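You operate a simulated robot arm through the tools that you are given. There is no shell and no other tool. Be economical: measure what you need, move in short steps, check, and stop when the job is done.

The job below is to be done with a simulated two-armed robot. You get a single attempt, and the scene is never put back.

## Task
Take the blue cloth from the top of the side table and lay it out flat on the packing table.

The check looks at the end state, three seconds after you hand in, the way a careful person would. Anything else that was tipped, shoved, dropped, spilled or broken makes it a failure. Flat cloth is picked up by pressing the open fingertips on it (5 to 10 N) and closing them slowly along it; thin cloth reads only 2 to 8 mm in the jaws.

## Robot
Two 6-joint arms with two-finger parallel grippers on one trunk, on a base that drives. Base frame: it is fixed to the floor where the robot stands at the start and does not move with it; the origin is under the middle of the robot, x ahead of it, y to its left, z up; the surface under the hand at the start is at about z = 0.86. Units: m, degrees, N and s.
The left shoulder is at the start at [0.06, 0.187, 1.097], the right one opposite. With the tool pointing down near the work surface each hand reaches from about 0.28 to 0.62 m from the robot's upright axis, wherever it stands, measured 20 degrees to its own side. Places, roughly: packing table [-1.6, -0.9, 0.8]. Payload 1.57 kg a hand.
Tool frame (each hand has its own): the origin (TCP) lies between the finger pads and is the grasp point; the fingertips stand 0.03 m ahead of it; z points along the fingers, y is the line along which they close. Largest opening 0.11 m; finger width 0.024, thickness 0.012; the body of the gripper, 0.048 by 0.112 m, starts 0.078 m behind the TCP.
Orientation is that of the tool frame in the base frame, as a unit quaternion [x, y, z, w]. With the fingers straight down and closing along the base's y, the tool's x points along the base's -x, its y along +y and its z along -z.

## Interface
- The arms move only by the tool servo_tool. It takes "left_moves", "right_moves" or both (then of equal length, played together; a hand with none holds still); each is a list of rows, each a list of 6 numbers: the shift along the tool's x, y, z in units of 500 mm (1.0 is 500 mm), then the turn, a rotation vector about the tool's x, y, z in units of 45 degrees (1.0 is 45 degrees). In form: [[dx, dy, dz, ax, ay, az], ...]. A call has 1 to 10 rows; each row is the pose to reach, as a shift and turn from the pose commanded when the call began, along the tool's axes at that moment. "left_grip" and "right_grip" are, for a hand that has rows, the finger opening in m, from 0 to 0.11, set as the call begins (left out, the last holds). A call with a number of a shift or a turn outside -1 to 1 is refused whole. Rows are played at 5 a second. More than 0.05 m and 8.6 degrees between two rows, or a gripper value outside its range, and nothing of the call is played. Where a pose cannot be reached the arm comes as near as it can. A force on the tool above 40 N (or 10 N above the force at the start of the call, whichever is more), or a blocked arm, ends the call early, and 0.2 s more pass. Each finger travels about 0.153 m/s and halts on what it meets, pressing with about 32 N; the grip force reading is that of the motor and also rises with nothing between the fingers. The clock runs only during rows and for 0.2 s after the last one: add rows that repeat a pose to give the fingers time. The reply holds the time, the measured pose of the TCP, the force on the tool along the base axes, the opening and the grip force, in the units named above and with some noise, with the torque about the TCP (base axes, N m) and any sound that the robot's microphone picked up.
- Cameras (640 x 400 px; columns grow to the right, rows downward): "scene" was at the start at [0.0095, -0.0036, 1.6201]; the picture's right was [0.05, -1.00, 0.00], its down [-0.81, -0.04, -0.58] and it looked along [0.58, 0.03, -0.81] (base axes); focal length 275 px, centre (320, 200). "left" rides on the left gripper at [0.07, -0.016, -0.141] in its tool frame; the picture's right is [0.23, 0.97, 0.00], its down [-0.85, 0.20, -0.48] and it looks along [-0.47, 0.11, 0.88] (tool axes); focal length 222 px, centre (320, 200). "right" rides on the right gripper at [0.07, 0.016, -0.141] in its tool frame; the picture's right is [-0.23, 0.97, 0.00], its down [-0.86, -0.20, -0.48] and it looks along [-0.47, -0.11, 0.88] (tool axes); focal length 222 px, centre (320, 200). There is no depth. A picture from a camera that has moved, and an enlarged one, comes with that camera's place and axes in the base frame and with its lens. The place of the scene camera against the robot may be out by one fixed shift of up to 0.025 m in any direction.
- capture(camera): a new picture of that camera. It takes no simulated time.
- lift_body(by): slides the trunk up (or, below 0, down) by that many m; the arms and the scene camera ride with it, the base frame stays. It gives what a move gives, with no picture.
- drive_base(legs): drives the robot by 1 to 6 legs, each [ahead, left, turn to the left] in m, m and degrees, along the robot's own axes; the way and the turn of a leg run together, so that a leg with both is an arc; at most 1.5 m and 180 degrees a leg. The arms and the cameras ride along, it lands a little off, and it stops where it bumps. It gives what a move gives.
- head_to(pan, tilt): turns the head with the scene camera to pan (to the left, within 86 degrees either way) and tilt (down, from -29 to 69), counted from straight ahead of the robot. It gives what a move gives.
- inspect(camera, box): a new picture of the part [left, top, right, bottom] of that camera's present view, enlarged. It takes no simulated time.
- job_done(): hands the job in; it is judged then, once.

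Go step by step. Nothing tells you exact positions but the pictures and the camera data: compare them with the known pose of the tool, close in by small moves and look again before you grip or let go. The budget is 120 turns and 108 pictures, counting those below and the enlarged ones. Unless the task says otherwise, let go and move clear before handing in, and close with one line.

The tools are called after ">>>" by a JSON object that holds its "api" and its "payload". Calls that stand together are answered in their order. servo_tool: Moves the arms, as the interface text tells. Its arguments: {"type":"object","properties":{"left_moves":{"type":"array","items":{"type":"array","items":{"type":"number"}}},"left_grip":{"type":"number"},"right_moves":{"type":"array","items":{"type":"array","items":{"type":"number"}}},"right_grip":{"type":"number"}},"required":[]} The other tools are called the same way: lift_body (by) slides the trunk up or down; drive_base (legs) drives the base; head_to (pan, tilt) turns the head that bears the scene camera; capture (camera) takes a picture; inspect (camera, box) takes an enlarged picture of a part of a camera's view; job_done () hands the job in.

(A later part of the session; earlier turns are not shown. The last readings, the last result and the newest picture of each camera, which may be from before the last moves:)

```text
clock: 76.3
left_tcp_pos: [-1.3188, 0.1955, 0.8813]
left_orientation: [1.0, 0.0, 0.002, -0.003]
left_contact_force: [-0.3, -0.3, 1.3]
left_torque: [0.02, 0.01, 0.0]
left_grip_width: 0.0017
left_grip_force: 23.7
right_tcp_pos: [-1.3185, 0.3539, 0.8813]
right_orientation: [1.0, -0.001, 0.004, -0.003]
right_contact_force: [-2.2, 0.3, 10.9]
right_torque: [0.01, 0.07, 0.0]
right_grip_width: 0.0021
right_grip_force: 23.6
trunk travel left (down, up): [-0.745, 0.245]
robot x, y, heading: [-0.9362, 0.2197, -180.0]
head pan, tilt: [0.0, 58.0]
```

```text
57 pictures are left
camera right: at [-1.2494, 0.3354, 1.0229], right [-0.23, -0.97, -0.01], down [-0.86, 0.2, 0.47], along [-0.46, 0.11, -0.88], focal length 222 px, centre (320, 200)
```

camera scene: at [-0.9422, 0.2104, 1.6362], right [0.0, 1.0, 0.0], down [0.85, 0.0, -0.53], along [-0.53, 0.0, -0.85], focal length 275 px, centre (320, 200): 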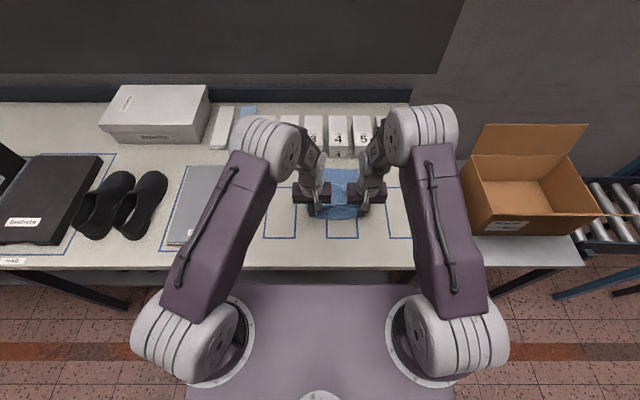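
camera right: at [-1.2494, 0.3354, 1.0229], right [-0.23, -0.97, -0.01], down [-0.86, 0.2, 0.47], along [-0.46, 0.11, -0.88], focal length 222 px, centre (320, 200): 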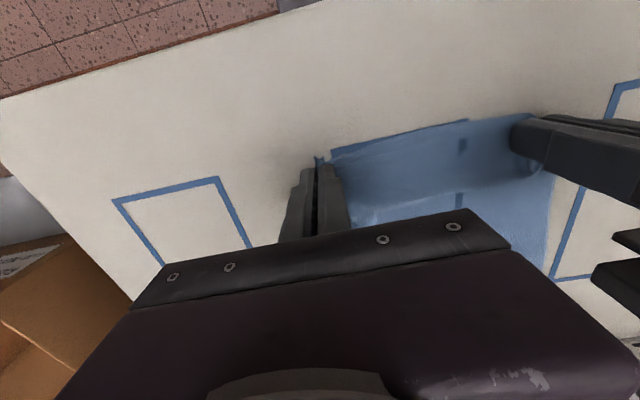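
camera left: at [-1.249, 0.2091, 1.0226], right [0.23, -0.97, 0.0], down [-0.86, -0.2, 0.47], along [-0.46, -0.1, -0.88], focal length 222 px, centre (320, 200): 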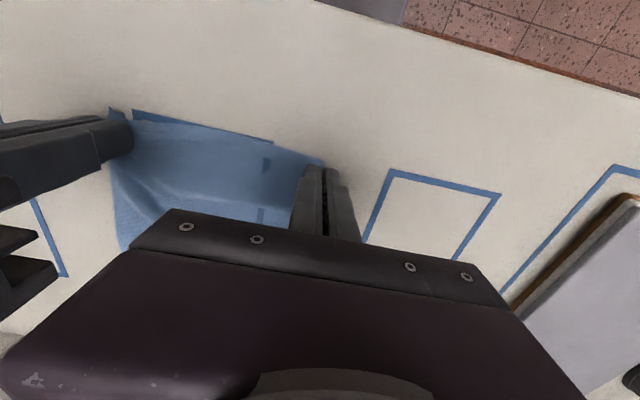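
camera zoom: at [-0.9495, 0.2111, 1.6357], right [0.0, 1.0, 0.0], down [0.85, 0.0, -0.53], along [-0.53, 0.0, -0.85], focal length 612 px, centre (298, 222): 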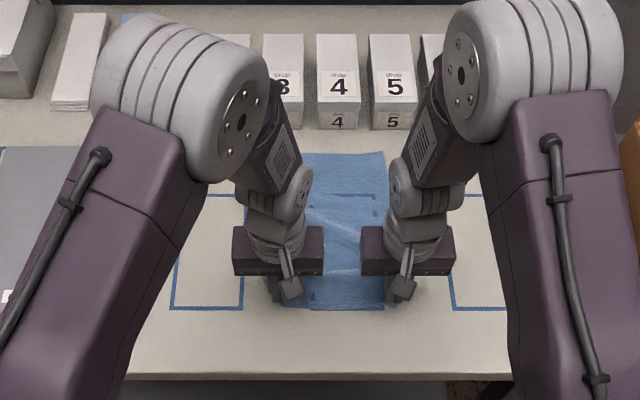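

The far edge is at x −1.572 and the near edge at about −1.297, with a little slack left. I'll draw back another 12 mm and spread slightly, watching the forces.

>>> {"api": "servo_tool", "payload": {"left_moves": [[0.008, 0.002, -0.003, 0, 0, 0], [0.016, 0.004, -0.004, 0, 0, 0], [0.024, 0.006, -0.004, 0, 0, 0], [0.024, 0.006, -0.004, 0, 0, 0]], "right_moves": [[0.008, -0.002, -0.005, 0, 0, 0], [0.016, -0.004, -0.006, 0, 0, 0], [0.024, -0.006, -0.006, 0, 0, 0], [0.024, -0.006, -0.006, 0, 0, 0]]}}

>>> {"api": "inspect", "payload": {"camera": "scene", "box": [270, 140, 410, 260]}}

>>> {"api": "capture", "payload": {"camera": "left"}}

```text
clock: 77.3
left_tcp_pos: [-1.3076, 0.1932, 0.8827]
left_orientation: [1.0, -0.001, 0.002, -0.002]
left_contact_force: [-0.8, 9.3, -0.9]
left_torque: [0.29, 0.0, 0.02]
left_grip_width: 0.0018
left_grip_force: 23.4
right_tcp_pos: [-1.3069, 0.3563, 0.8845]
right_orientation: [1.0, -0.001, 0.004, -0.002]
right_contact_force: [1.2, -9.7, 1.1]
right_torque: [-0.32, 0.01, 0.05]
right_grip_width: 0.0016
right_grip_force: 23.2
trunk travel left (down, up): [-0.745, 0.245]
robot x, y, heading: [-0.9404, 0.2176, -180.0]
head pan, tilt: [0.0, 58.0]
```

```text
3.33 times, centred on (340, 200) of scene
camera zoom: at [-0.9505, 0.2115, 1.6356], right [0.0, 1.0, 0.0], down [0.85, 0.0, -0.53], along [-0.53, 0.0, -0.85], focal length 918 px, centre (253, 200)
```

zoom: 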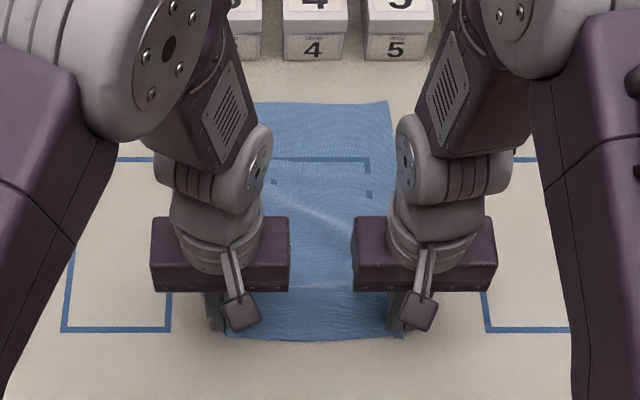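

```text
55 pictures are left
camera left: at [-1.2379, 0.2068, 1.0237], right [0.23, -0.97, 0.0], down [-0.86, -0.2, 0.47], along [-0.46, -0.1, -0.88], focal length 222 px, centre (320, 200)
```

left: 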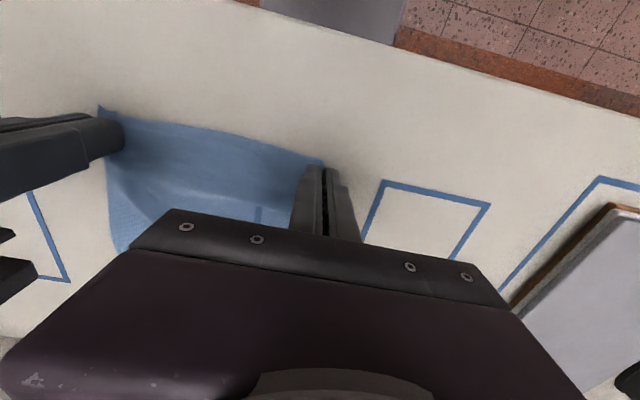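

Nearly taut and well placed. I'll press the tips lightly down before opening the jaws back to the 30 mm from which they pinched.

>>> {"api": "servo_tool", "payload": {"left_moves": [[0, -0.002, 0.003, 0, 0, 0], [0, -0.003, 0.003, 0, 0, 0]], "right_moves": [[0, 0.002, 0.004, 0, 0, 0], [0, 0.003, 0.004, 0, 0, 0]]}}

```text
clock: 77.9
left_tcp_pos: [-1.3063, 0.1923, 0.8827]
left_orientation: [1.0, -0.001, 0.002, -0.003]
left_contact_force: [-0.9, 4.4, 5.5]
left_torque: [0.14, 0.01, 0.0]
left_grip_width: 0.0018
left_grip_force: 23.9
right_tcp_pos: [-1.3076, 0.3557, 0.8823]
right_orientation: [1.0, -0.001, 0.003, -0.003]
right_contact_force: [0.2, -4.4, 1.1]
right_torque: [-0.16, -0.02, 0.01]
right_grip_width: 0.0016
right_grip_force: 23.9
trunk travel left (down, up): [-0.745, 0.245]
robot x, y, heading: [-0.938, 0.2202, -179.8]
head pan, tilt: [0.0, 58.0]
```

>>> {"api": "servo_tool", "payload": {"right_moves": [[0, 0, 0.001, 0, 0, 0], [0, 0, 0.001, 0, 0, 0]]}}

>>> {"api": "servo_tool", "payload": {"left_moves": [[0, 0, 0, 0, 0, 0]], "right_moves": [[0, 0, 0, 0, 0, 0]], "left_grip": 0.01, "right_grip": 0.01}}

>>> {"api": "servo_tool", "payload": {"left_moves": [[0, 0, 0, 0, 0, 0]], "right_moves": [[0, 0, 0, 0, 0, 0]], "left_grip": 0.018, "right_grip": 0.018}}

>>> {"api": "servo_tool", "payload": {"left_moves": [[0, 0, 0, 0, 0, 0], [0, 0, 0, 0, 0, 0]], "right_moves": [[0, 0, 0, 0, 0, 0], [0, 0, 0, 0, 0, 0]], "left_grip": 0.028, "right_grip": 0.028}}

>>> {"api": "capture", "payload": {"camera": "left"}}

>>> {"api": "capture", "payload": {"camera": "right"}}

```text
clock: 78.5
left_tcp_pos: [-1.3062, 0.1939, 0.8824]
left_orientation: [1.0, 0.001, 0.002, -0.003]
left_contact_force: [-0.7, 5.4, 3.1]
left_torque: [0.19, 0.09, -0.02]
left_grip_width: 0.0019
left_grip_force: 24.1
right_tcp_pos: [-1.3073, 0.3552, 0.8828]
right_orientation: [1.0, -0.001, 0.004, -0.003]
right_contact_force: [-0.5, -5.4, 3.0]
right_torque: [-0.17, -0.01, 0.0]
right_grip_width: 0.0021
right_grip_force: 23.4
trunk travel left (down, up): [-0.745, 0.245]
robot x, y, heading: [-0.9372, 0.2176, -180.0]
head pan, tilt: [0.0, 58.0]
```

```text
clock: 78.9
left_tcp_pos: [-1.3064, 0.1938, 0.8826]
left_orientation: [1.0, 0.0, 0.003, -0.003]
left_contact_force: [1.2, 0.3, 4.3]
left_torque: [0.03, 0.03, 0.0]
left_grip_width: 0.0097
left_grip_force: 0.0
right_tcp_pos: [-1.3085, 0.3561, 0.8823]
right_orientation: [1.0, -0.001, 0.004, -0.003]
right_contact_force: [-0.2, 1.0, 1.5]
right_torque: [-0.01, -0.01, 0.0]
right_grip_width: 0.0097
right_grip_force: 0.1
trunk travel left (down, up): [-0.745, 0.245]
robot x, y, heading: [-0.9347, 0.2195, -180.2]
head pan, tilt: [0.0, 58.0]
```

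```text
clock: 79.3
left_tcp_pos: [-1.3063, 0.193, 0.8824]
left_orientation: [1.0, 0.0, 0.002, -0.003]
left_contact_force: [0.4, 0.6, 3.8]
left_torque: [-0.04, 0.02, -0.01]
left_grip_width: 0.0179
left_grip_force: 0.0
right_tcp_pos: [-1.3077, 0.3541, 0.8824]
right_orientation: [1.0, -0.001, 0.003, -0.002]
right_contact_force: [-0.2, -0.6, 0.8]
right_torque: [-0.01, -0.01, 0.0]
right_grip_width: 0.018
right_grip_force: 0.0
trunk travel left (down, up): [-0.745, 0.245]
robot x, y, heading: [-0.9362, 0.2191, -180.3]
head pan, tilt: [0.0, 58.0]
```

```text
clock: 79.9
left_tcp_pos: [-1.3063, 0.1943, 0.882]
left_orientation: [1.0, 0.0, 0.003, -0.003]
left_contact_force: [0.7, 0.6, 3.1]
left_torque: [-0.04, 0.03, -0.01]
left_grip_width: 0.0276
left_grip_force: 0.0
right_tcp_pos: [-1.307, 0.357, 0.8825]
right_orientation: [1.0, -0.001, 0.003, -0.002]
right_contact_force: [0.3, 1.0, 1.6]
right_torque: [-0.02, -0.02, -0.01]
right_grip_width: 0.0278
right_grip_force: 0.1
trunk travel left (down, up): [-0.745, 0.245]
robot x, y, heading: [-0.9401, 0.2176, -180.0]
head pan, tilt: [0.0, 58.0]
```

```text
54 pictures are left
camera left: at [-1.2371, 0.2083, 1.0223], right [0.23, -0.97, 0.0], down [-0.86, -0.2, 0.47], along [-0.46, -0.1, -0.88], focal length 222 px, centre (320, 200)
```

left: 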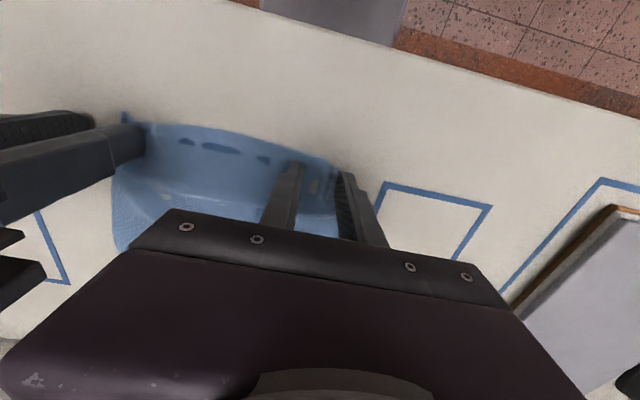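

```text
53 pictures are left
camera right: at [-1.2379, 0.3384, 1.0233], right [-0.23, -0.97, -0.01], down [-0.86, 0.2, 0.47], along [-0.46, 0.11, -0.88], focal length 222 px, centre (320, 200)
```

right: 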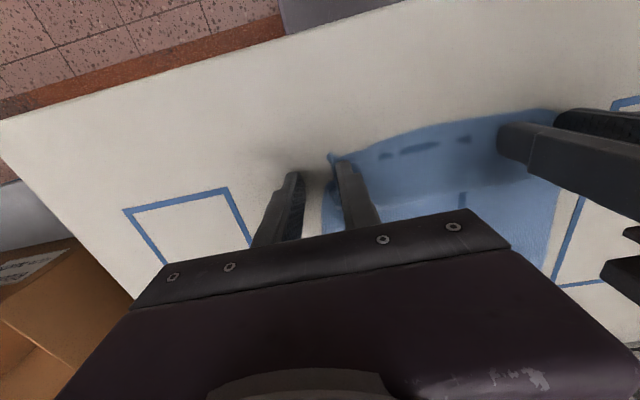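

The cloth is released; the right side may have curled at the corner. I'll lift straight up, spread the hands aside, and look.

>>> {"api": "servo_tool", "payload": {"left_moves": [[0, 0, -0.02, 0, 0, 0], [0, 0, -0.08, 0, 0, 0], [0, 0, -0.16, 0, 0, 0], [0, 0.08, -0.24, 0, 0, 0], [0, 0.16, -0.28, 0, 0, 0], [0, 0.24, -0.28, 0, 0, 0]], "right_moves": [[0, 0, -0.02, 0, 0, 0], [0, 0, -0.08, 0, 0, 0], [0, 0, -0.16, 0, 0, 0], [0, -0.08, -0.24, 0, 0, 0], [0, -0.16, -0.28, 0, 0, 0], [0, -0.24, -0.28, 0, 0, 0]]}}

>>> {"api": "inspect", "payload": {"camera": "scene", "box": [240, 130, 420, 280]}}

>>> {"api": "capture", "payload": {"camera": "left"}}

>>> {"api": "capture", "payload": {"camera": "right"}}

```text
refused: row 4 steps farther than a row can; nothing moved
```

```text
2.67 times, centred on (330, 205) of scene
camera zoom: at [-0.9498, 0.2116, 1.6356], right [0.0, 1.0, 0.0], down [0.85, 0.0, -0.53], along [-0.53, 0.0, -0.85], focal length 734 px, centre (293, 187)
```

zoom: 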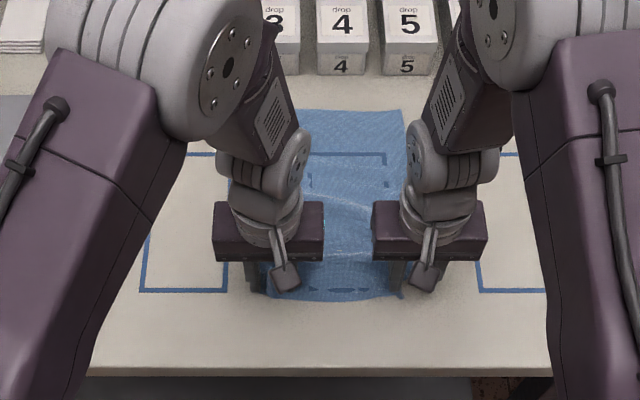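

```text
51 pictures are left
camera left: at [-1.2371, 0.2083, 1.0223], right [0.23, -0.97, 0.0], down [-0.86, -0.2, 0.47], along [-0.46, -0.1, -0.88], focal length 222 px, centre (320, 200)
```

left: 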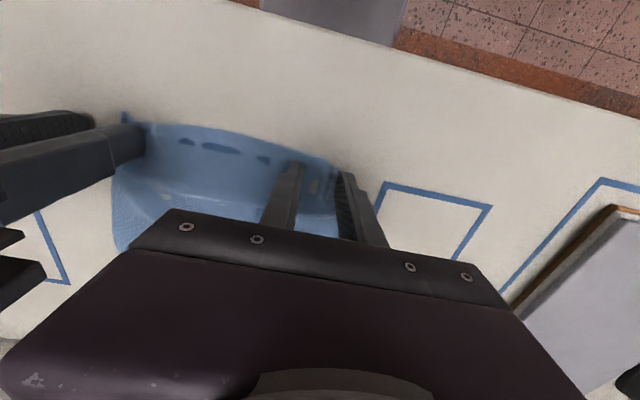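

```text
50 pictures are left
camera right: at [-1.2379, 0.3384, 1.0233], right [-0.23, -0.97, -0.01], down [-0.86, 0.2, 0.47], along [-0.46, 0.11, -0.88], focal length 222 px, centre (320, 200)
```

right: 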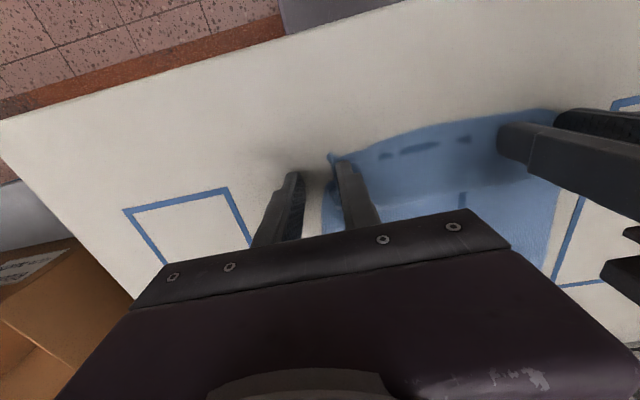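

One row was too long, so I'll repeat with smaller steps.

>>> {"api": "servo_tool", "payload": {"left_moves": [[0, 0, -0.02, 0, 0, 0], [0, 0, -0.08, 0, 0, 0], [0, 0, -0.16, 0, 0, 0], [0, 0.04, -0.22, 0, 0, 0], [0, 0.1, -0.26, 0, 0, 0], [0, 0.18, -0.28, 0, 0, 0], [0, 0.25, -0.28, 0, 0, 0]], "right_moves": [[0, 0, -0.02, 0, 0, 0], [0, 0, -0.08, 0, 0, 0], [0, 0, -0.16, 0, 0, 0], [0, -0.04, -0.22, 0, 0, 0], [0, -0.1, -0.26, 0, 0, 0], [0, -0.18, -0.28, 0, 0, 0], [0, -0.25, -0.28, 0, 0, 0]]}}

>>> {"api": "inspect", "payload": {"camera": "scene", "box": [240, 130, 420, 280]}}

>>> {"api": "capture", "payload": {"camera": "left"}}

>>> {"api": "capture", "payload": {"camera": "right"}}

```text
clock: 81.5
left_tcp_pos: [-1.3086, 0.0664, 1.02]
left_orientation: [1.0, -0.001, 0.003, -0.002]
left_contact_force: [0.2, -0.7, 0.6]
left_torque: [0.01, 0.01, 0.01]
left_grip_width: 0.028
left_grip_force: 0.2
right_tcp_pos: [-1.3089, 0.4814, 1.0226]
right_orientation: [1.0, -0.001, 0.005, -0.003]
right_contact_force: [-0.2, 0.1, -0.3]
right_torque: [0.01, -0.01, -0.02]
right_grip_width: 0.0283
right_grip_force: 0.0
trunk travel left (down, up): [-0.745, 0.245]
robot x, y, heading: [-0.9384, 0.2181, -180.0]
head pan, tilt: [0.0, 58.0]
```

```text
2.67 times, centred on (330, 205) of scene
camera zoom: at [-0.9509, 0.2115, 1.6356], right [0.0, 1.0, 0.0], down [0.85, 0.0, -0.53], along [-0.53, 0.0, -0.85], focal length 734 px, centre (293, 187)
```

zoom: 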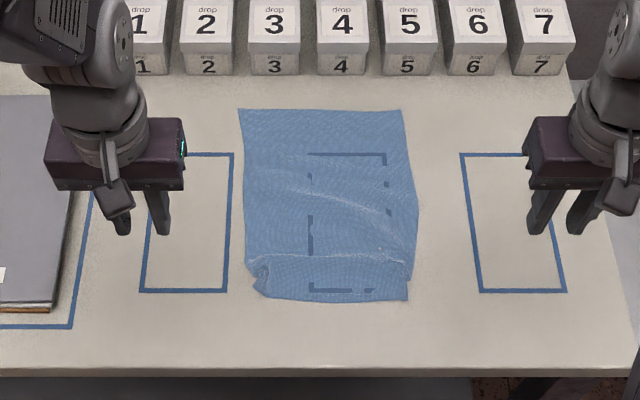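

```text
48 pictures are left
camera left: at [-1.2391, 0.0814, 1.1598], right [0.23, -0.97, 0.0], down [-0.86, -0.2, 0.47], along [-0.46, -0.1, -0.88], focal length 222 px, centre (320, 200)
```

left: 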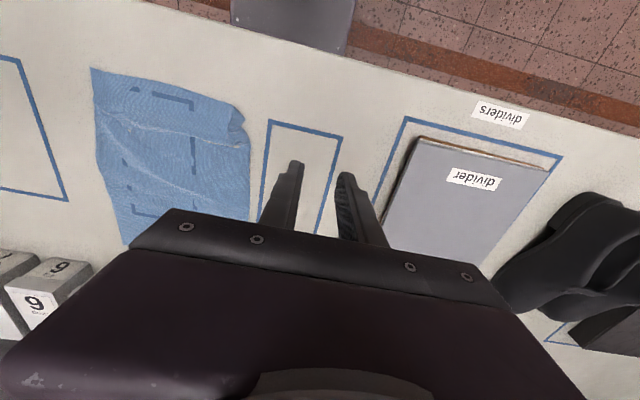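

```text
47 pictures are left
camera right: at [-1.2387, 0.4634, 1.1632], right [-0.23, -0.97, -0.01], down [-0.86, 0.2, 0.47], along [-0.46, 0.11, -0.88], focal length 222 px, centre (320, 200)
```

right: 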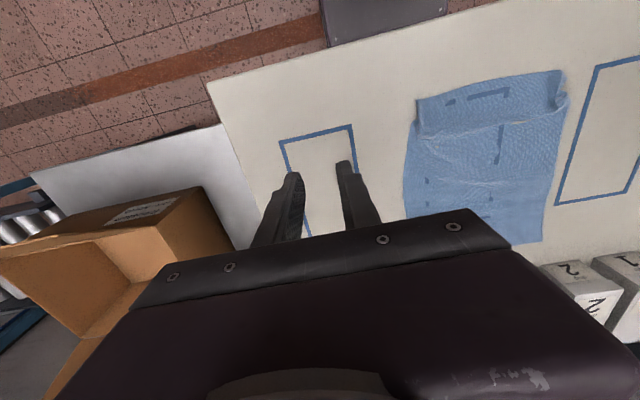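

Mostly flat, but there's a crease near the near edge and a tucked left-near corner. I'll take a closer look.

>>> {"api": "inspect", "payload": {"camera": "scene", "box": [310, 160, 370, 220]}}

>>> {"api": "inspect", "payload": {"camera": "left", "box": [80, 50, 260, 170]}}

>>> {"api": "inspect", "payload": {"camera": "right", "box": [390, 50, 590, 180]}}

```text
6.67 times, centred on (340, 190) of scene
camera zoom: at [-0.9509, 0.2115, 1.6356], right [0.0, 1.0, 0.0], down [0.85, 0.0, -0.53], along [-0.53, 0.0, -0.85], focal length 1836 px, centre (187, 267)
```

zoom: 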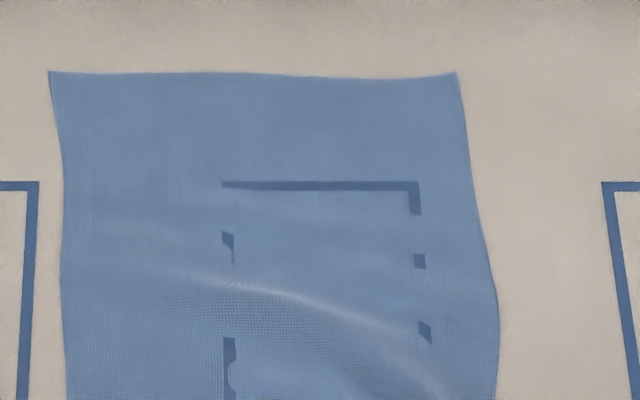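

```text
3.33 times, centred on (170, 110) of left
camera zoom: at [-1.2391, 0.0814, 1.1598], right [0.23, -0.97, 0.0], down [-0.86, -0.2, 0.47], along [-0.46, -0.1, -0.88], focal length 740 px, centre (820, 500)
```

zoom: 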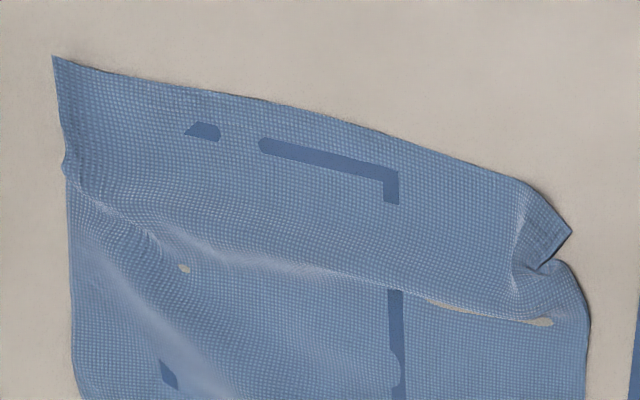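

```text
3.08 times, centred on (490, 115) of right
camera zoom: at [-1.2387, 0.4634, 1.1632], right [-0.23, -0.97, -0.01], down [-0.86, 0.2, 0.47], along [-0.46, 0.11, -0.88], focal length 684 px, centre (-203, 462)
```

zoom: 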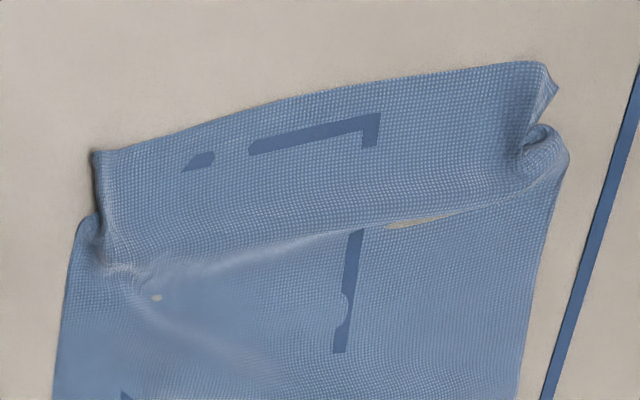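

A low ridge lies about 4 cm from the near edge, and the near corners are pulled in by 1–2 cm. I'll press closed fingertips on the near strip by each corner and drag it gently outward and toward me.

>>> {"api": "servo_tool", "payload": {"left_moves": [[0, -0.08, 0, 0, 0, 0], [0, -0.16, 0, 0, 0, 0], [0, -0.248, 0, 0, 0, 0], [0, -0.248, 0.08, 0, 0, 0], [0, -0.248, 0.16, 0, 0, 0], [0, -0.248, 0.22, 0, 0, 0], [0, -0.248, 0.262, 0, 0, 0], [0, -0.248, 0.262, 0, 0, 0]], "right_moves": [[0, 0.09, 0, 0, 0, 0], [0, 0.18, 0, 0, 0, 0], [0.008, 0.27, 0, 0, 0, 0], [0.008, 0.292, 0.08, 0, 0, 0], [0.008, 0.292, 0.16, 0, 0, 0], [0.008, 0.292, 0.22, 0, 0, 0], [0.008, 0.292, 0.266, 0, 0, 0], [0.008, 0.292, 0.266, 0, 0, 0]], "left_grip": 0.0, "right_grip": 0.0}}

>>> {"api": "capture", "payload": {"camera": "left"}}

>>> {"api": "capture", "payload": {"camera": "right"}}

```text
clock: 83.3
left_tcp_pos: [-1.3078, 0.1929, 0.8901]
left_orientation: [1.0, 0.0, 0.003, -0.003]
left_contact_force: [1.0, -0.7, 0.0]
left_torque: [-0.01, 0.0, 0.02]
left_grip_width: 0.0
left_grip_force: 20.8
right_tcp_pos: [-1.302, 0.336, 0.8892]
right_orientation: [1.0, -0.001, 0.004, -0.002]
right_contact_force: [-0.1, 0.4, 0.3]
right_torque: [0.01, 0.02, 0.01]
right_grip_width: 0.0003
right_grip_force: 20.8
trunk travel left (down, up): [-0.745, 0.245]
robot x, y, heading: [-0.9338, 0.2176, -180.2]
head pan, tilt: [0.0, 58.0]
```

```text
43 pictures are left
camera left: at [-1.2388, 0.2076, 1.0297], right [0.23, -0.97, 0.0], down [-0.86, -0.2, 0.47], along [-0.46, -0.1, -0.88], focal length 222 px, centre (320, 200)
```

left: 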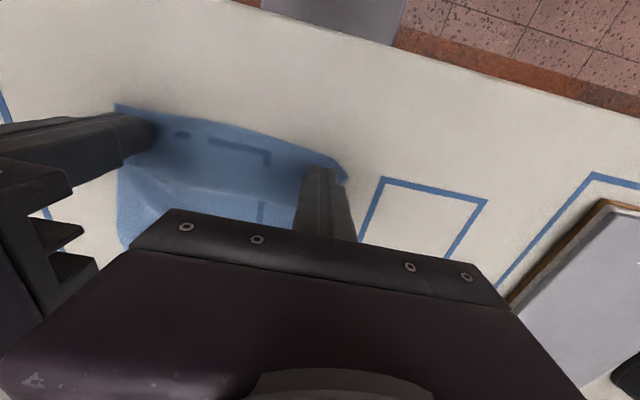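

```text
42 pictures are left
camera right: at [-1.2328, 0.3169, 1.0304], right [-0.23, -0.97, -0.01], down [-0.86, 0.2, 0.47], along [-0.46, 0.11, -0.88], focal length 222 px, centre (320, 200)
```

right: 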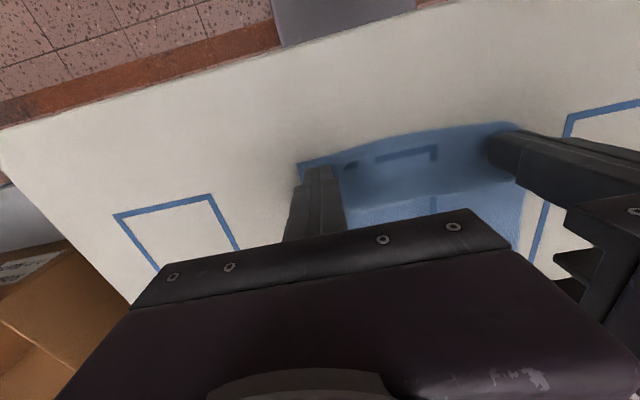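

The tips are placed. I'll creep down to contact.

>>> {"api": "servo_tool", "payload": {"left_moves": [[0, 0, 0.008, 0, 0, 0], [0, 0, 0.0145, 0, 0, 0], [0, 0, 0.0145, 0, 0, 0]], "right_moves": [[0, 0, 0.008, 0, 0, 0], [0, 0, 0.0135, 0, 0, 0], [0, 0, 0.0135, 0, 0, 0]]}}

```text
clock: 84.1
left_tcp_pos: [-1.3077, 0.1931, 0.8827]
left_orientation: [1.0, 0.0, 0.003, -0.003]
left_contact_force: [0.1, 0.3, -0.6]
left_torque: [-0.04, 0.03, 0.0]
left_grip_width: 0.0
left_grip_force: 21.2
right_tcp_pos: [-1.3035, 0.3339, 0.8827]
right_orientation: [1.0, -0.001, 0.004, -0.002]
right_contact_force: [-0.4, -0.1, 0.5]
right_torque: [-0.01, 0.04, 0.02]
right_grip_width: 0.0001
right_grip_force: 21.5
trunk travel left (down, up): [-0.745, 0.245]
robot x, y, heading: [-0.9369, 0.2181, -180.0]
head pan, tilt: [0.0, 58.0]
```

>>> {"api": "servo_tool", "payload": {"left_moves": [[0, 0, 0.0018, 0, 0, 0], [0, 0, 0.0018, 0, 0, 0]], "right_moves": [[0, 0, 0.0018, 0, 0, 0], [0, 0, 0.0018, 0, 0, 0]]}}

```text
clock: 84.7
left_tcp_pos: [-1.3074, 0.1928, 0.8821]
left_orientation: [1.0, 0.001, 0.003, -0.003]
left_contact_force: [1.1, 0.1, -0.6]
left_torque: [-0.02, -0.02, 0.01]
left_grip_width: 0.0001
left_grip_force: 21.3
right_tcp_pos: [-1.3024, 0.3347, 0.8818]
right_orientation: [1.0, -0.001, 0.004, -0.002]
right_contact_force: [0.1, -0.1, 0.7]
right_torque: [0.03, 0.01, 0.04]
right_grip_width: 0.0002
right_grip_force: 21.7
trunk travel left (down, up): [-0.745, 0.245]
robot x, y, heading: [-0.9385, 0.2212, -180.0]
head pan, tilt: [0.0, 58.0]
```

>>> {"api": "servo_tool", "payload": {"left_moves": [[0, 0, 0.001, 0, 0, 0], [0, 0, 0.001, 0, 0, 0]], "right_moves": [[0, 0, 0.001, 0, 0, 0], [0, 0, 0.001, 0, 0, 0]]}}

>>> {"api": "servo_tool", "payload": {"left_moves": [[0, 0, 0.0006, 0, 0, 0], [0, 0, 0.0006, 0, 0, 0]], "right_moves": [[0, 0, 0.0006, 0, 0, 0], [0, 0, 0.0006, 0, 0, 0]]}}

```text
clock: 85.3
left_tcp_pos: [-1.308, 0.1915, 0.8821]
left_orientation: [1.0, 0.001, 0.003, -0.003]
left_contact_force: [0.5, 0.4, -0.3]
left_torque: [0.0, -0.03, 0.02]
left_grip_width: 0.0
left_grip_force: 21.7
right_tcp_pos: [-1.3033, 0.3338, 0.8821]
right_orientation: [1.0, 0.0, 0.003, -0.002]
right_contact_force: [-1.0, -0.6, 7.7]
right_torque: [0.1, 0.01, -0.01]
right_grip_width: 0.0
right_grip_force: 21.8
trunk travel left (down, up): [-0.745, 0.245]
robot x, y, heading: [-0.9395, 0.2178, -180.3]
head pan, tilt: [0.0, 58.0]
```

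```text
clock: 85.9
left_tcp_pos: [-1.3067, 0.1921, 0.8821]
left_orientation: [1.0, -0.001, 0.002, -0.002]
left_contact_force: [-0.7, -0.6, 0.6]
left_torque: [-0.03, 0.01, 0.01]
left_grip_width: 0.0
left_grip_force: 21.3
right_tcp_pos: [-1.3028, 0.3341, 0.8821]
right_orientation: [1.0, 0.0, 0.002, -0.003]
right_contact_force: [0.5, 2.7, 16.8]
right_torque: [0.22, 0.04, -0.02]
right_grip_width: 0.0
right_grip_force: 21.2
trunk travel left (down, up): [-0.745, 0.245]
robot x, y, heading: [-0.939, 0.2145, -180.1]
head pan, tilt: [0.0, 58.0]
```

>>> {"api": "servo_tool", "payload": {"left_moves": [[0, 0, 0.0008, 0, 0, 0], [0, 0, 0.0008, 0, 0, 0]], "right_moves": [[0, 0, -0.0006, 0, 0, 0], [0, 0, -0.0006, 0, 0, 0]]}}

>>> {"api": "servo_tool", "payload": {"left_moves": [[0, 0, 0.0008, 0, 0, 0], [0, 0, 0.0008, 0, 0, 0]]}}

```text
clock: 86.5
left_tcp_pos: [-1.306, 0.1917, 0.8828]
left_orientation: [1.0, 0.0, 0.002, -0.002]
left_contact_force: [-1.2, 0.6, 1.6]
left_torque: [0.01, 0.02, 0.01]
left_grip_width: 0.0001
left_grip_force: 21.1
right_tcp_pos: [-1.3031, 0.3333, 0.8824]
right_orientation: [1.0, -0.001, 0.003, -0.003]
right_contact_force: [0.2, 3.5, 18.6]
right_torque: [0.27, 0.07, 0.0]
right_grip_width: 0.0
right_grip_force: 21.1
trunk travel left (down, up): [-0.745, 0.245]
robot x, y, heading: [-0.9396, 0.2201, -180.3]
head pan, tilt: [0.0, 58.0]
```

```text
clock: 87.1
left_tcp_pos: [-1.3061, 0.192, 0.8812]
left_orientation: [1.0, 0.0, 0.001, -0.002]
left_contact_force: [-0.5, 0.0, 4.1]
left_torque: [-0.05, 0.03, -0.02]
left_grip_width: 0.0
left_grip_force: 21.4
right_tcp_pos: [-1.302, 0.334, 0.8816]
right_orientation: [1.0, 0.0, 0.003, -0.003]
right_contact_force: [-1.5, 3.1, 20.2]
right_torque: [0.28, 0.08, 0.02]
right_grip_width: 0.0
right_grip_force: 21.3
trunk travel left (down, up): [-0.745, 0.245]
robot x, y, heading: [-0.9386, 0.2148, -179.9]
head pan, tilt: [0.0, 58.0]
```

Both are pressing. Now the slow drag: left toward me and outward, right outward and slightly toward me.

>>> {"api": "servo_tool", "payload": {"left_moves": [[0.006, 0.002, 0.0007, 0, 0, 0], [0.012, 0.005, 0.0007, 0, 0, 0], [0.018, 0.008, 0.0007, 0, 0, 0], [0.024, 0.012, 0.0007, 0, 0, 0], [0.03, 0.016, 0.0007, 0, 0, 0]], "right_moves": [[0.005, -0.004, -0.0012, 0, 0, 0], [0.01, -0.009, -0.0012, 0, 0, 0], [0.014, -0.014, -0.0012, 0, 0, 0], [0.018, -0.02, -0.0012, 0, 0, 0], [0.022, -0.026, -0.0012, 0, 0, 0]]}}

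>>> {"api": "inspect", "payload": {"camera": "scene", "box": [240, 130, 420, 280]}}

>>> {"api": "capture", "payload": {"camera": "left"}}

>>> {"api": "capture", "payload": {"camera": "right"}}

```text
clock: 88.3
left_tcp_pos: [-1.2925, 0.1852, 0.8821]
left_orientation: [1.0, -0.001, 0.002, -0.002]
left_contact_force: [-2.9, 4.4, 13.4]
left_torque: [-0.02, 0.11, -0.02]
left_grip_width: 0.0
left_grip_force: 21.1
right_tcp_pos: [-1.292, 0.3481, 0.8813]
right_orientation: [1.0, -0.001, 0.005, -0.002]
right_contact_force: [-1.3, -1.2, 3.6]
right_torque: [-0.03, 0.05, 0.0]
right_grip_width: 0.0002
right_grip_force: 21.2
trunk travel left (down, up): [-0.745, 0.245]
robot x, y, heading: [-0.9395, 0.2174, -179.9]
head pan, tilt: [0.0, 58.0]
```

```text
2.67 times, centred on (330, 205) of scene
camera zoom: at [-0.9491, 0.2123, 1.6355], right [0.0, 1.0, 0.0], down [0.85, 0.0, -0.53], along [-0.53, 0.0, -0.85], focal length 734 px, centre (293, 187)
```

zoom: 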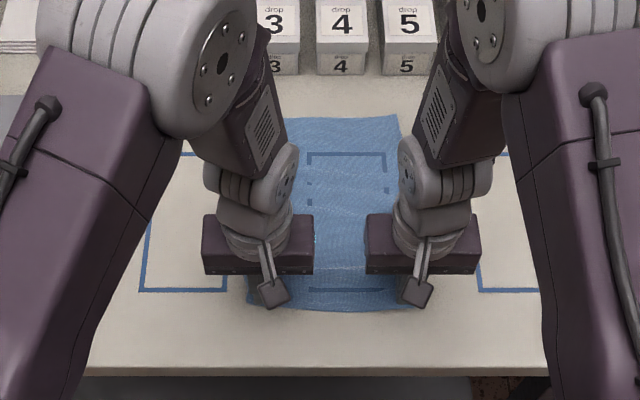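

```text
40 pictures are left
camera left: at [-1.2218, 0.1988, 1.0216], right [0.23, -0.97, 0.0], down [-0.86, -0.2, 0.47], along [-0.46, -0.1, -0.88], focal length 222 px, centre (320, 200)
```

left: 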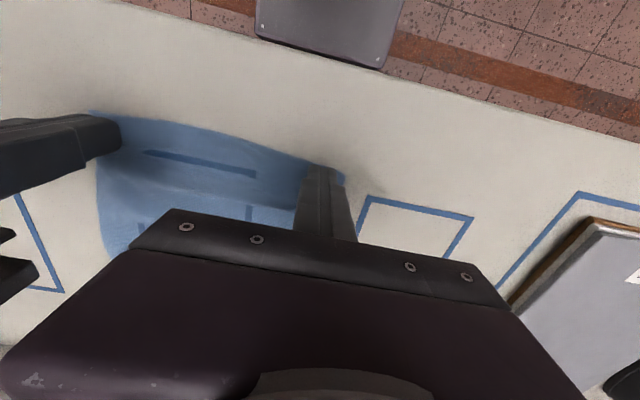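

```text
39 pictures are left
camera right: at [-1.2221, 0.3308, 1.0233], right [-0.23, -0.97, -0.01], down [-0.86, 0.2, 0.47], along [-0.46, 0.11, -0.88], focal length 222 px, centre (320, 200)
```

right: 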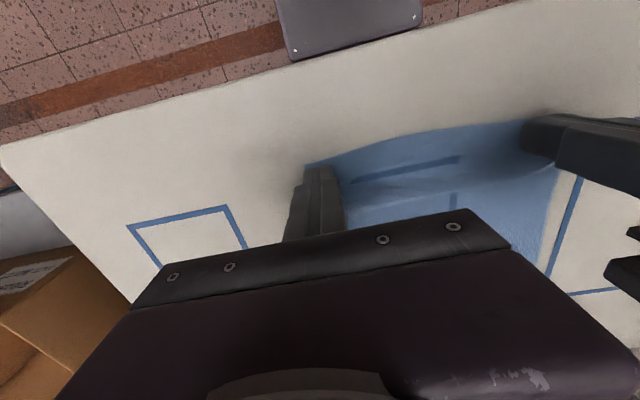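

The cloth followed the fingertips well and the ridge flattened. I'll lift straight up and check the result.

>>> {"api": "servo_tool", "payload": {"left_moves": [[0, 0, -0.02, 0, 0, 0], [0, 0, -0.08, 0, 0, 0], [0, 0, -0.16, 0, 0, 0], [0, 0.04, -0.22, 0, 0, 0], [0, 0.1, -0.26, 0, 0, 0], [0, 0.18, -0.28, 0, 0, 0], [0, 0.25, -0.28, 0, 0, 0]], "right_moves": [[0, 0, -0.02, 0, 0, 0], [0, 0, -0.08, 0, 0, 0], [0, 0, -0.16, 0, 0, 0], [0, -0.04, -0.22, 0, 0, 0], [0, -0.1, -0.26, 0, 0, 0], [0, -0.18, -0.28, 0, 0, 0], [0, -0.25, -0.28, 0, 0, 0]]}}

>>> {"api": "inspect", "payload": {"camera": "scene", "box": [290, 150, 390, 230]}}

>>> {"api": "inspect", "payload": {"camera": "left", "box": [60, 40, 280, 240]}}

>>> {"api": "inspect", "payload": {"camera": "right", "box": [390, 40, 600, 240]}}

```text
clock: 89.9
left_tcp_pos: [-1.295, 0.0571, 1.0195]
left_orientation: [1.0, 0.0, 0.004, -0.004]
left_contact_force: [-0.6, 0.1, 0.3]
left_torque: [-0.01, 0.0, -0.02]
left_grip_width: 0.0002
left_grip_force: 21.1
right_tcp_pos: [-1.2941, 0.4748, 1.0218]
right_orientation: [1.0, 0.0, 0.004, -0.002]
right_contact_force: [0.3, 0.4, -0.1]
right_torque: [0.02, 0.0, 0.03]
right_grip_width: 0.0001
right_grip_force: 21.6
trunk travel left (down, up): [-0.745, 0.245]
robot x, y, heading: [-0.9351, 0.2168, -179.9]
head pan, tilt: [0.0, 58.0]
```

```text
5.00 times, centred on (340, 190) of scene
camera zoom: at [-0.9508, 0.2115, 1.6356], right [0.0, 1.0, 0.0], down [0.85, 0.0, -0.53], along [-0.53, 0.0, -0.85], focal length 1377 px, centre (220, 250)
```

zoom: 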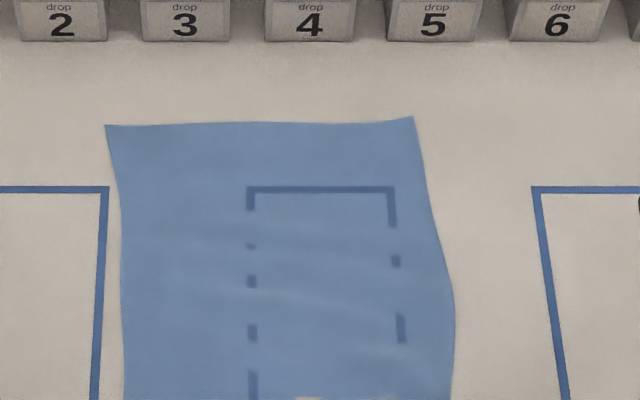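

```text
2.00 times, centred on (170, 140) of left
camera zoom: at [-1.225, 0.0716, 1.1596], right [0.23, -0.97, 0.0], down [-0.86, -0.2, 0.47], along [-0.46, -0.1, -0.88], focal length 444 px, centre (620, 320)
```

zoom: 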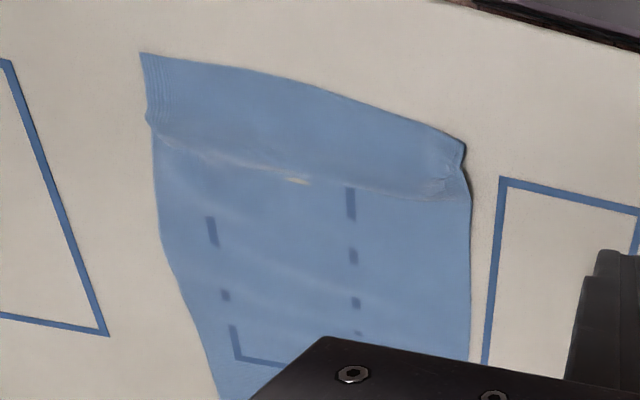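

```text
2.00 times, centred on (495, 140) of right
camera zoom: at [-1.2244, 0.4561, 1.1636], right [-0.23, -0.97, -0.01], down [-0.86, 0.2, 0.47], along [-0.46, 0.11, -0.88], focal length 444 px, centre (-30, 320)
```

zoom: 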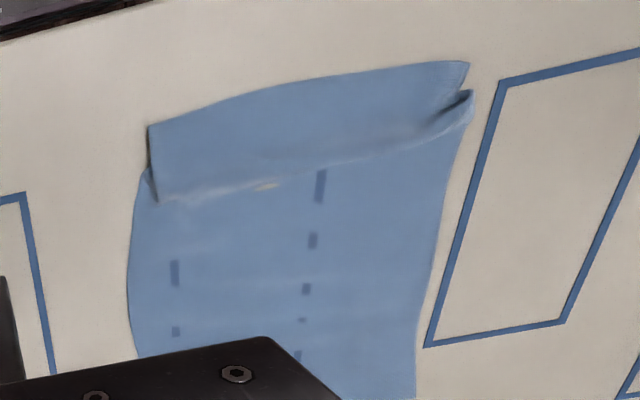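

The body is flat now, but a small tuck line remains about 4 cm from the near edge. I'll zoom in to see how it's folded.

>>> {"api": "inspect", "payload": {"camera": "left", "box": [95, 55, 165, 115]}}

>>> {"api": "inspect", "payload": {"camera": "right", "box": [430, 70, 490, 120]}}

>>> {"api": "inspect", "payload": {"camera": "left", "box": [220, 80, 310, 150]}}

>>> {"api": "inspect", "payload": {"camera": "scene", "box": [300, 180, 390, 240]}}

```text
6.67 times, centred on (130, 85) of left
camera zoom: at [-1.225, 0.0716, 1.1596], right [0.23, -0.97, 0.0], down [-0.86, -0.2, 0.47], along [-0.46, -0.1, -0.88], focal length 1481 px, centre (1587, 967)
```

zoom: 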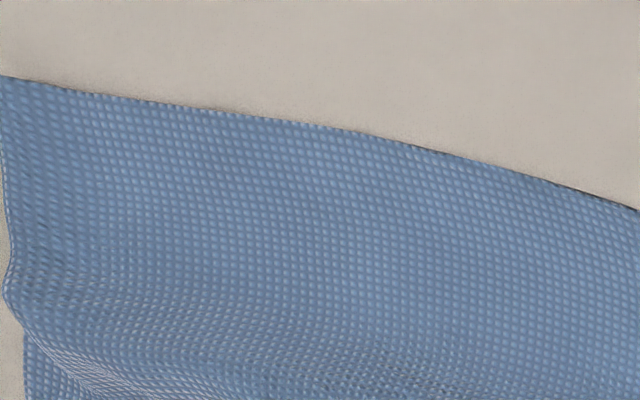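

```text
8.00 times, centred on (460, 95) of right
camera zoom: at [-1.2244, 0.4561, 1.1636], right [-0.23, -0.97, -0.01], down [-0.86, 0.2, 0.47], along [-0.46, 0.11, -0.88], focal length 1777 px, centre (-800, 1040)
```

zoom: 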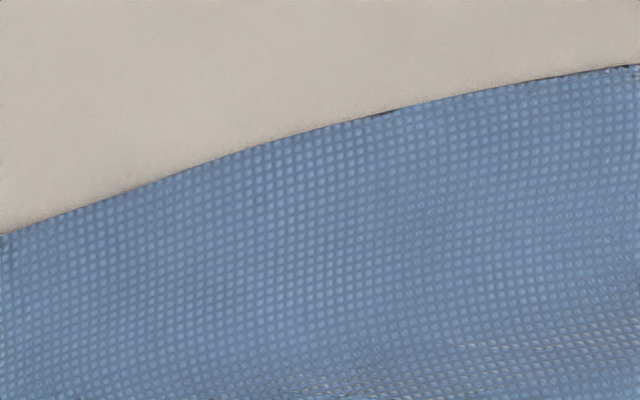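

```text
5.71 times, centred on (265, 115) of left
camera zoom: at [-1.225, 0.0716, 1.1596], right [0.23, -0.97, 0.0], down [-0.86, -0.2, 0.47], along [-0.46, -0.1, -0.88], focal length 1269 px, centre (634, 686)
```

zoom: 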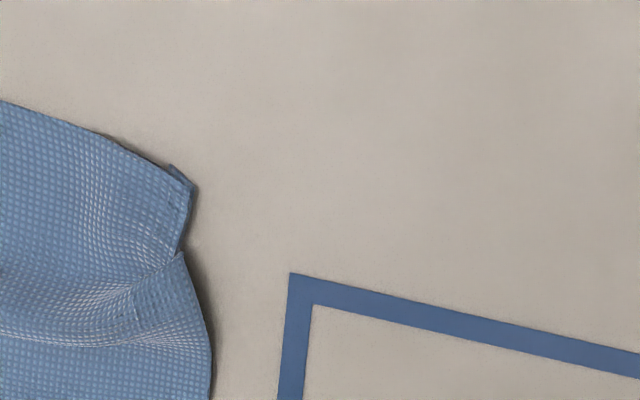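

```text
6.67 times, centred on (345, 210) of scene
camera zoom: at [-0.9508, 0.2115, 1.6356], right [0.0, 1.0, 0.0], down [0.85, 0.0, -0.53], along [-0.53, 0.0, -0.85], focal length 1836 px, centre (153, 133)
```

zoom: 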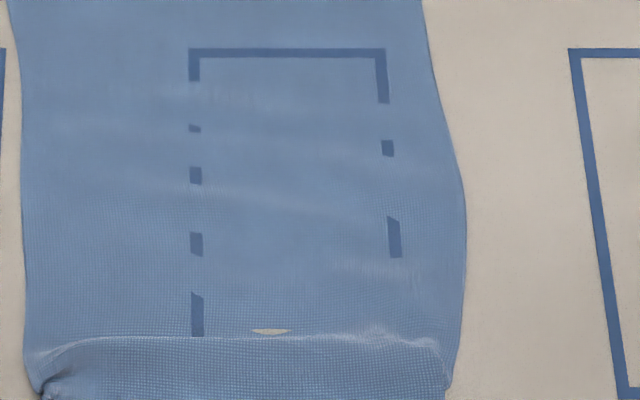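

It's a soft raised step with about 1 cm of excess. I'll hold the body just beyond it with the left fingertips while the right ones draw the near strip toward me, then swap.

>>> {"api": "servo_tool", "payload": {"left_moves": [[-0.04, -0.08, 0, 0, 0, 0], [-0.08, -0.16, 0, 0, 0, 0], [-0.12, -0.24, 0, 0, 0, 0], [-0.134, -0.286, 0.05, 0, 0, 0], [-0.134, -0.286, 0.13, 0, 0, 0], [-0.134, -0.286, 0.21, 0, 0, 0], [-0.134, -0.286, 0.262, 0, 0, 0], [-0.134, -0.286, 0.271, 0, 0, 0]], "right_moves": [[0, 0.09, 0, 0, 0, 0], [0, 0.18, 0, 0, 0, 0], [0, 0.27, 0, 0, 0, 0], [0, 0.3, 0.06, 0, 0, 0], [0, 0.3, 0.14, 0, 0, 0], [0, 0.3, 0.21, 0, 0, 0], [0, 0.3, 0.265, 0, 0, 0], [0, 0.3, 0.276, 0, 0, 0]]}}

>>> {"api": "capture", "payload": {"camera": "scene"}}

```text
clock: 91.7
left_tcp_pos: [-1.3582, 0.2035, 0.8857]
left_orientation: [1.0, 0.0, 0.003, -0.003]
left_contact_force: [0.2, -0.2, 0.4]
left_torque: [0.0, -0.01, 0.0]
left_grip_width: 0.0
left_grip_force: 21.6
right_tcp_pos: [-1.2922, 0.3235, 0.8825]
right_orientation: [1.0, -0.001, 0.003, -0.003]
right_contact_force: [-0.3, -0.1, 0.3]
right_torque: [0.01, 0.0, -0.03]
right_grip_width: 0.0001
right_grip_force: 21.3
trunk travel left (down, up): [-0.745, 0.245]
robot x, y, heading: [-0.9388, 0.2176, -179.9]
head pan, tilt: [0.0, 58.0]
```

```text
31 pictures are left
camera scene: at [-0.9501, 0.2111, 1.6356], right [0.0, 1.0, 0.0], down [0.85, 0.0, -0.53], along [-0.53, 0.0, -0.85], focal length 275 px, centre (320, 200)
```

scene: 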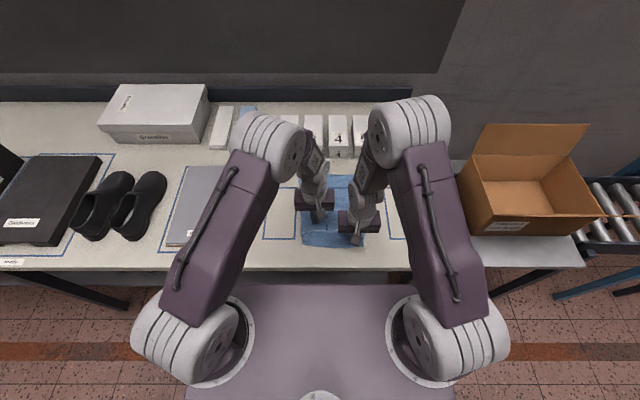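

>>> {"api": "servo_tool", "payload": {"left_moves": [[0, 0, 0.004, 0, 0, 0], [0, 0, 0.007, 0, 0, 0], [0, 0, 0.007, 0, 0, 0]], "right_moves": [[0, 0, 0.001, 0, 0, 0], [0, 0, 0.0018, 0, 0, 0], [0, 0, 0.0018, 0, 0, 0]]}}

>>> {"api": "servo_tool", "payload": {"left_moves": [[0, 0, 0.0012, 0, 0, 0], [0, 0, 0.0012, 0, 0, 0]], "right_moves": [[0, 0, 0.0008, 0, 0, 0], [0, 0, 0.0008, 0, 0, 0]]}}

```text
clock: 92.5
left_tcp_pos: [-1.3601, 0.2046, 0.8818]
left_orientation: [1.0, 0.0, 0.003, -0.003]
left_contact_force: [-0.7, -0.6, -0.3]
left_torque: [0.0, -0.01, -0.02]
left_grip_width: 0.0
left_grip_force: 21.5
right_tcp_pos: [-1.2921, 0.3232, 0.8826]
right_orientation: [1.0, -0.001, 0.004, -0.003]
right_contact_force: [-1.2, 0.1, -0.6]
right_torque: [-0.02, -0.05, 0.0]
right_grip_width: 0.0
right_grip_force: 21.3
trunk travel left (down, up): [-0.745, 0.245]
robot x, y, heading: [-0.9392, 0.2157, -180.0]
head pan, tilt: [0.0, 58.0]
```

```text
clock: 93.1
left_tcp_pos: [-1.3579, 0.2033, 0.8813]
left_orientation: [1.0, 0.0, 0.002, -0.002]
left_contact_force: [-0.5, 0.5, 0.1]
left_torque: [0.0, 0.0, 0.0]
left_grip_width: 0.0
left_grip_force: 20.8
right_tcp_pos: [-1.2919, 0.3225, 0.8822]
right_orientation: [1.0, -0.002, 0.004, -0.003]
right_contact_force: [0.9, -0.5, -0.4]
right_torque: [0.0, -0.01, 0.02]
right_grip_width: 0.0004
right_grip_force: 21.1
trunk travel left (down, up): [-0.745, 0.245]
robot x, y, heading: [-0.9413, 0.2184, -180.1]
head pan, tilt: [0.0, 58.0]
```

>>> {"api": "servo_tool", "payload": {"left_moves": [[0, 0, 0.0016, 0, 0, 0], [0, 0, 0.0016, 0, 0, 0]], "right_moves": [[0, 0, 0.0014, 0, 0, 0], [0, 0, 0.0014, 0, 0, 0]]}}

>>> {"api": "servo_tool", "payload": {"left_moves": [[0, 0, 0.0008, 0, 0, 0], [0, 0, 0.0008, 0, 0, 0]], "right_moves": [[0, 0, 0.0006, 0, 0, 0], [0, 0, 0.0006, 0, 0, 0]]}}

```text
clock: 93.7
left_tcp_pos: [-1.3591, 0.2033, 0.8803]
left_orientation: [1.0, 0.0, 0.001, -0.002]
left_contact_force: [-0.5, -0.1, 7.1]
left_torque: [-0.05, 0.04, 0.01]
left_grip_width: 0.0
left_grip_force: 21.1
right_tcp_pos: [-1.2919, 0.322, 0.8811]
right_orientation: [1.0, -0.001, 0.004, -0.003]
right_contact_force: [0.3, -0.3, 1.1]
right_torque: [-0.02, 0.0, 0.02]
right_grip_width: 0.0
right_grip_force: 21.2
trunk travel left (down, up): [-0.745, 0.245]
robot x, y, heading: [-0.9386, 0.2227, -180.2]
head pan, tilt: [0.0, 58.0]
```

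```text
clock: 94.3
left_tcp_pos: [-1.358, 0.2036, 0.8806]
left_orientation: [1.0, 0.001, 0.002, -0.003]
left_contact_force: [-2.2, 0.1, 16.6]
left_torque: [-0.08, 0.07, -0.02]
left_grip_width: 0.0
left_grip_force: 21.6
right_tcp_pos: [-1.2914, 0.3221, 0.881]
right_orientation: [1.0, -0.001, 0.003, -0.003]
right_contact_force: [-0.6, 0.8, 0.3]
right_torque: [0.0, 0.04, 0.02]
right_grip_width: 0.0
right_grip_force: 20.8
trunk travel left (down, up): [-0.745, 0.245]
robot x, y, heading: [-0.9407, 0.2181, -179.9]
head pan, tilt: [0.0, 58.0]
```

>>> {"api": "servo_tool", "payload": {"right_moves": [[0, 0, 0.001, 0, 0, 0], [0, 0, 0.001, 0, 0, 0]]}}

```text
clock: 94.9
left_tcp_pos: [-1.3594, 0.2037, 0.8815]
left_orientation: [1.0, 0.001, 0.001, -0.003]
left_contact_force: [-4.0, 0.1, 19.5]
left_torque: [-0.07, 0.13, -0.01]
left_grip_width: 0.0
left_grip_force: 21.7
right_tcp_pos: [-1.2927, 0.3229, 0.8817]
right_orientation: [1.0, -0.001, 0.003, -0.002]
right_contact_force: [0.3, 0.7, 3.9]
right_torque: [0.0, -0.01, 0.01]
right_grip_width: 0.0
right_grip_force: 21.4
trunk travel left (down, up): [-0.745, 0.245]
robot x, y, heading: [-0.9357, 0.2198, -179.8]
head pan, tilt: [0.0, 58.0]
```

Left holds at about 18 N and the right is touching. Now the right draws back 13 mm and slightly outward.

>>> {"api": "servo_tool", "payload": {"right_moves": [[0.004, -0.002, 0.0008, 0, 0, 0], [0.009, -0.004, 0.0008, 0, 0, 0], [0.014, -0.006, 0.0008, 0, 0, 0], [0.02, -0.009, 0.0008, 0, 0, 0], [0.026, -0.012, 0.0008, 0, 0, 0]]}}

>>> {"api": "inspect", "payload": {"camera": "scene", "box": [285, 160, 385, 260]}}

>>> {"api": "capture", "payload": {"camera": "right"}}

```text
clock: 96.1
left_tcp_pos: [-1.3578, 0.2031, 0.8809]
left_orientation: [1.0, 0.0, 0.003, -0.002]
left_contact_force: [-3.7, 3.0, 19.1]
left_torque: [-0.04, 0.14, -0.01]
left_grip_width: 0.0001
left_grip_force: 21.4
right_tcp_pos: [-1.2782, 0.3283, 0.8814]
right_orientation: [1.0, -0.001, 0.002, -0.002]
right_contact_force: [-3.3, -2.5, 18.1]
right_torque: [-0.15, 0.06, -0.05]
right_grip_width: 0.0001
right_grip_force: 21.2
trunk travel left (down, up): [-0.745, 0.245]
robot x, y, heading: [-0.9394, 0.2185, -179.9]
head pan, tilt: [0.0, 58.0]
```

```text
4.00 times, centred on (335, 210) of scene
camera zoom: at [-0.9473, 0.2109, 1.6357], right [0.0, 1.0, 0.0], down [0.85, 0.0, -0.53], along [-0.53, 0.0, -0.85], focal length 1102 px, centre (260, 160)
```

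zoom: 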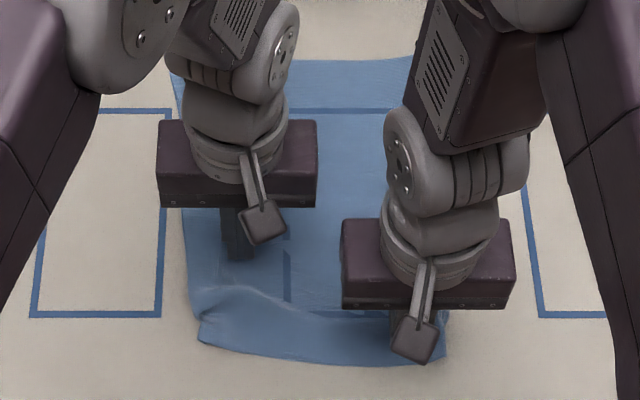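

```text
29 pictures are left
camera right: at [-1.2082, 0.3112, 1.0221], right [-0.23, -0.97, -0.01], down [-0.86, 0.2, 0.47], along [-0.46, 0.11, -0.88], focal length 222 px, centre (320, 200)
```

right: 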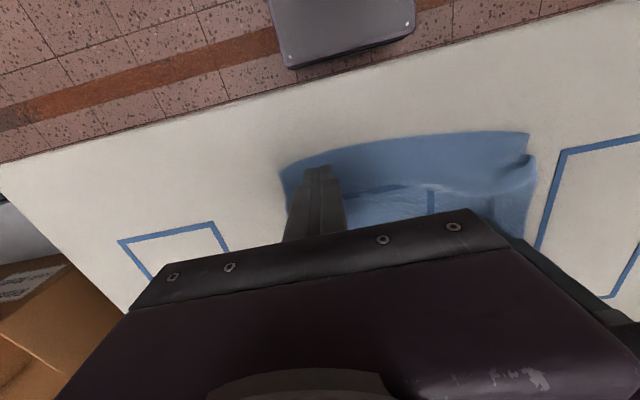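

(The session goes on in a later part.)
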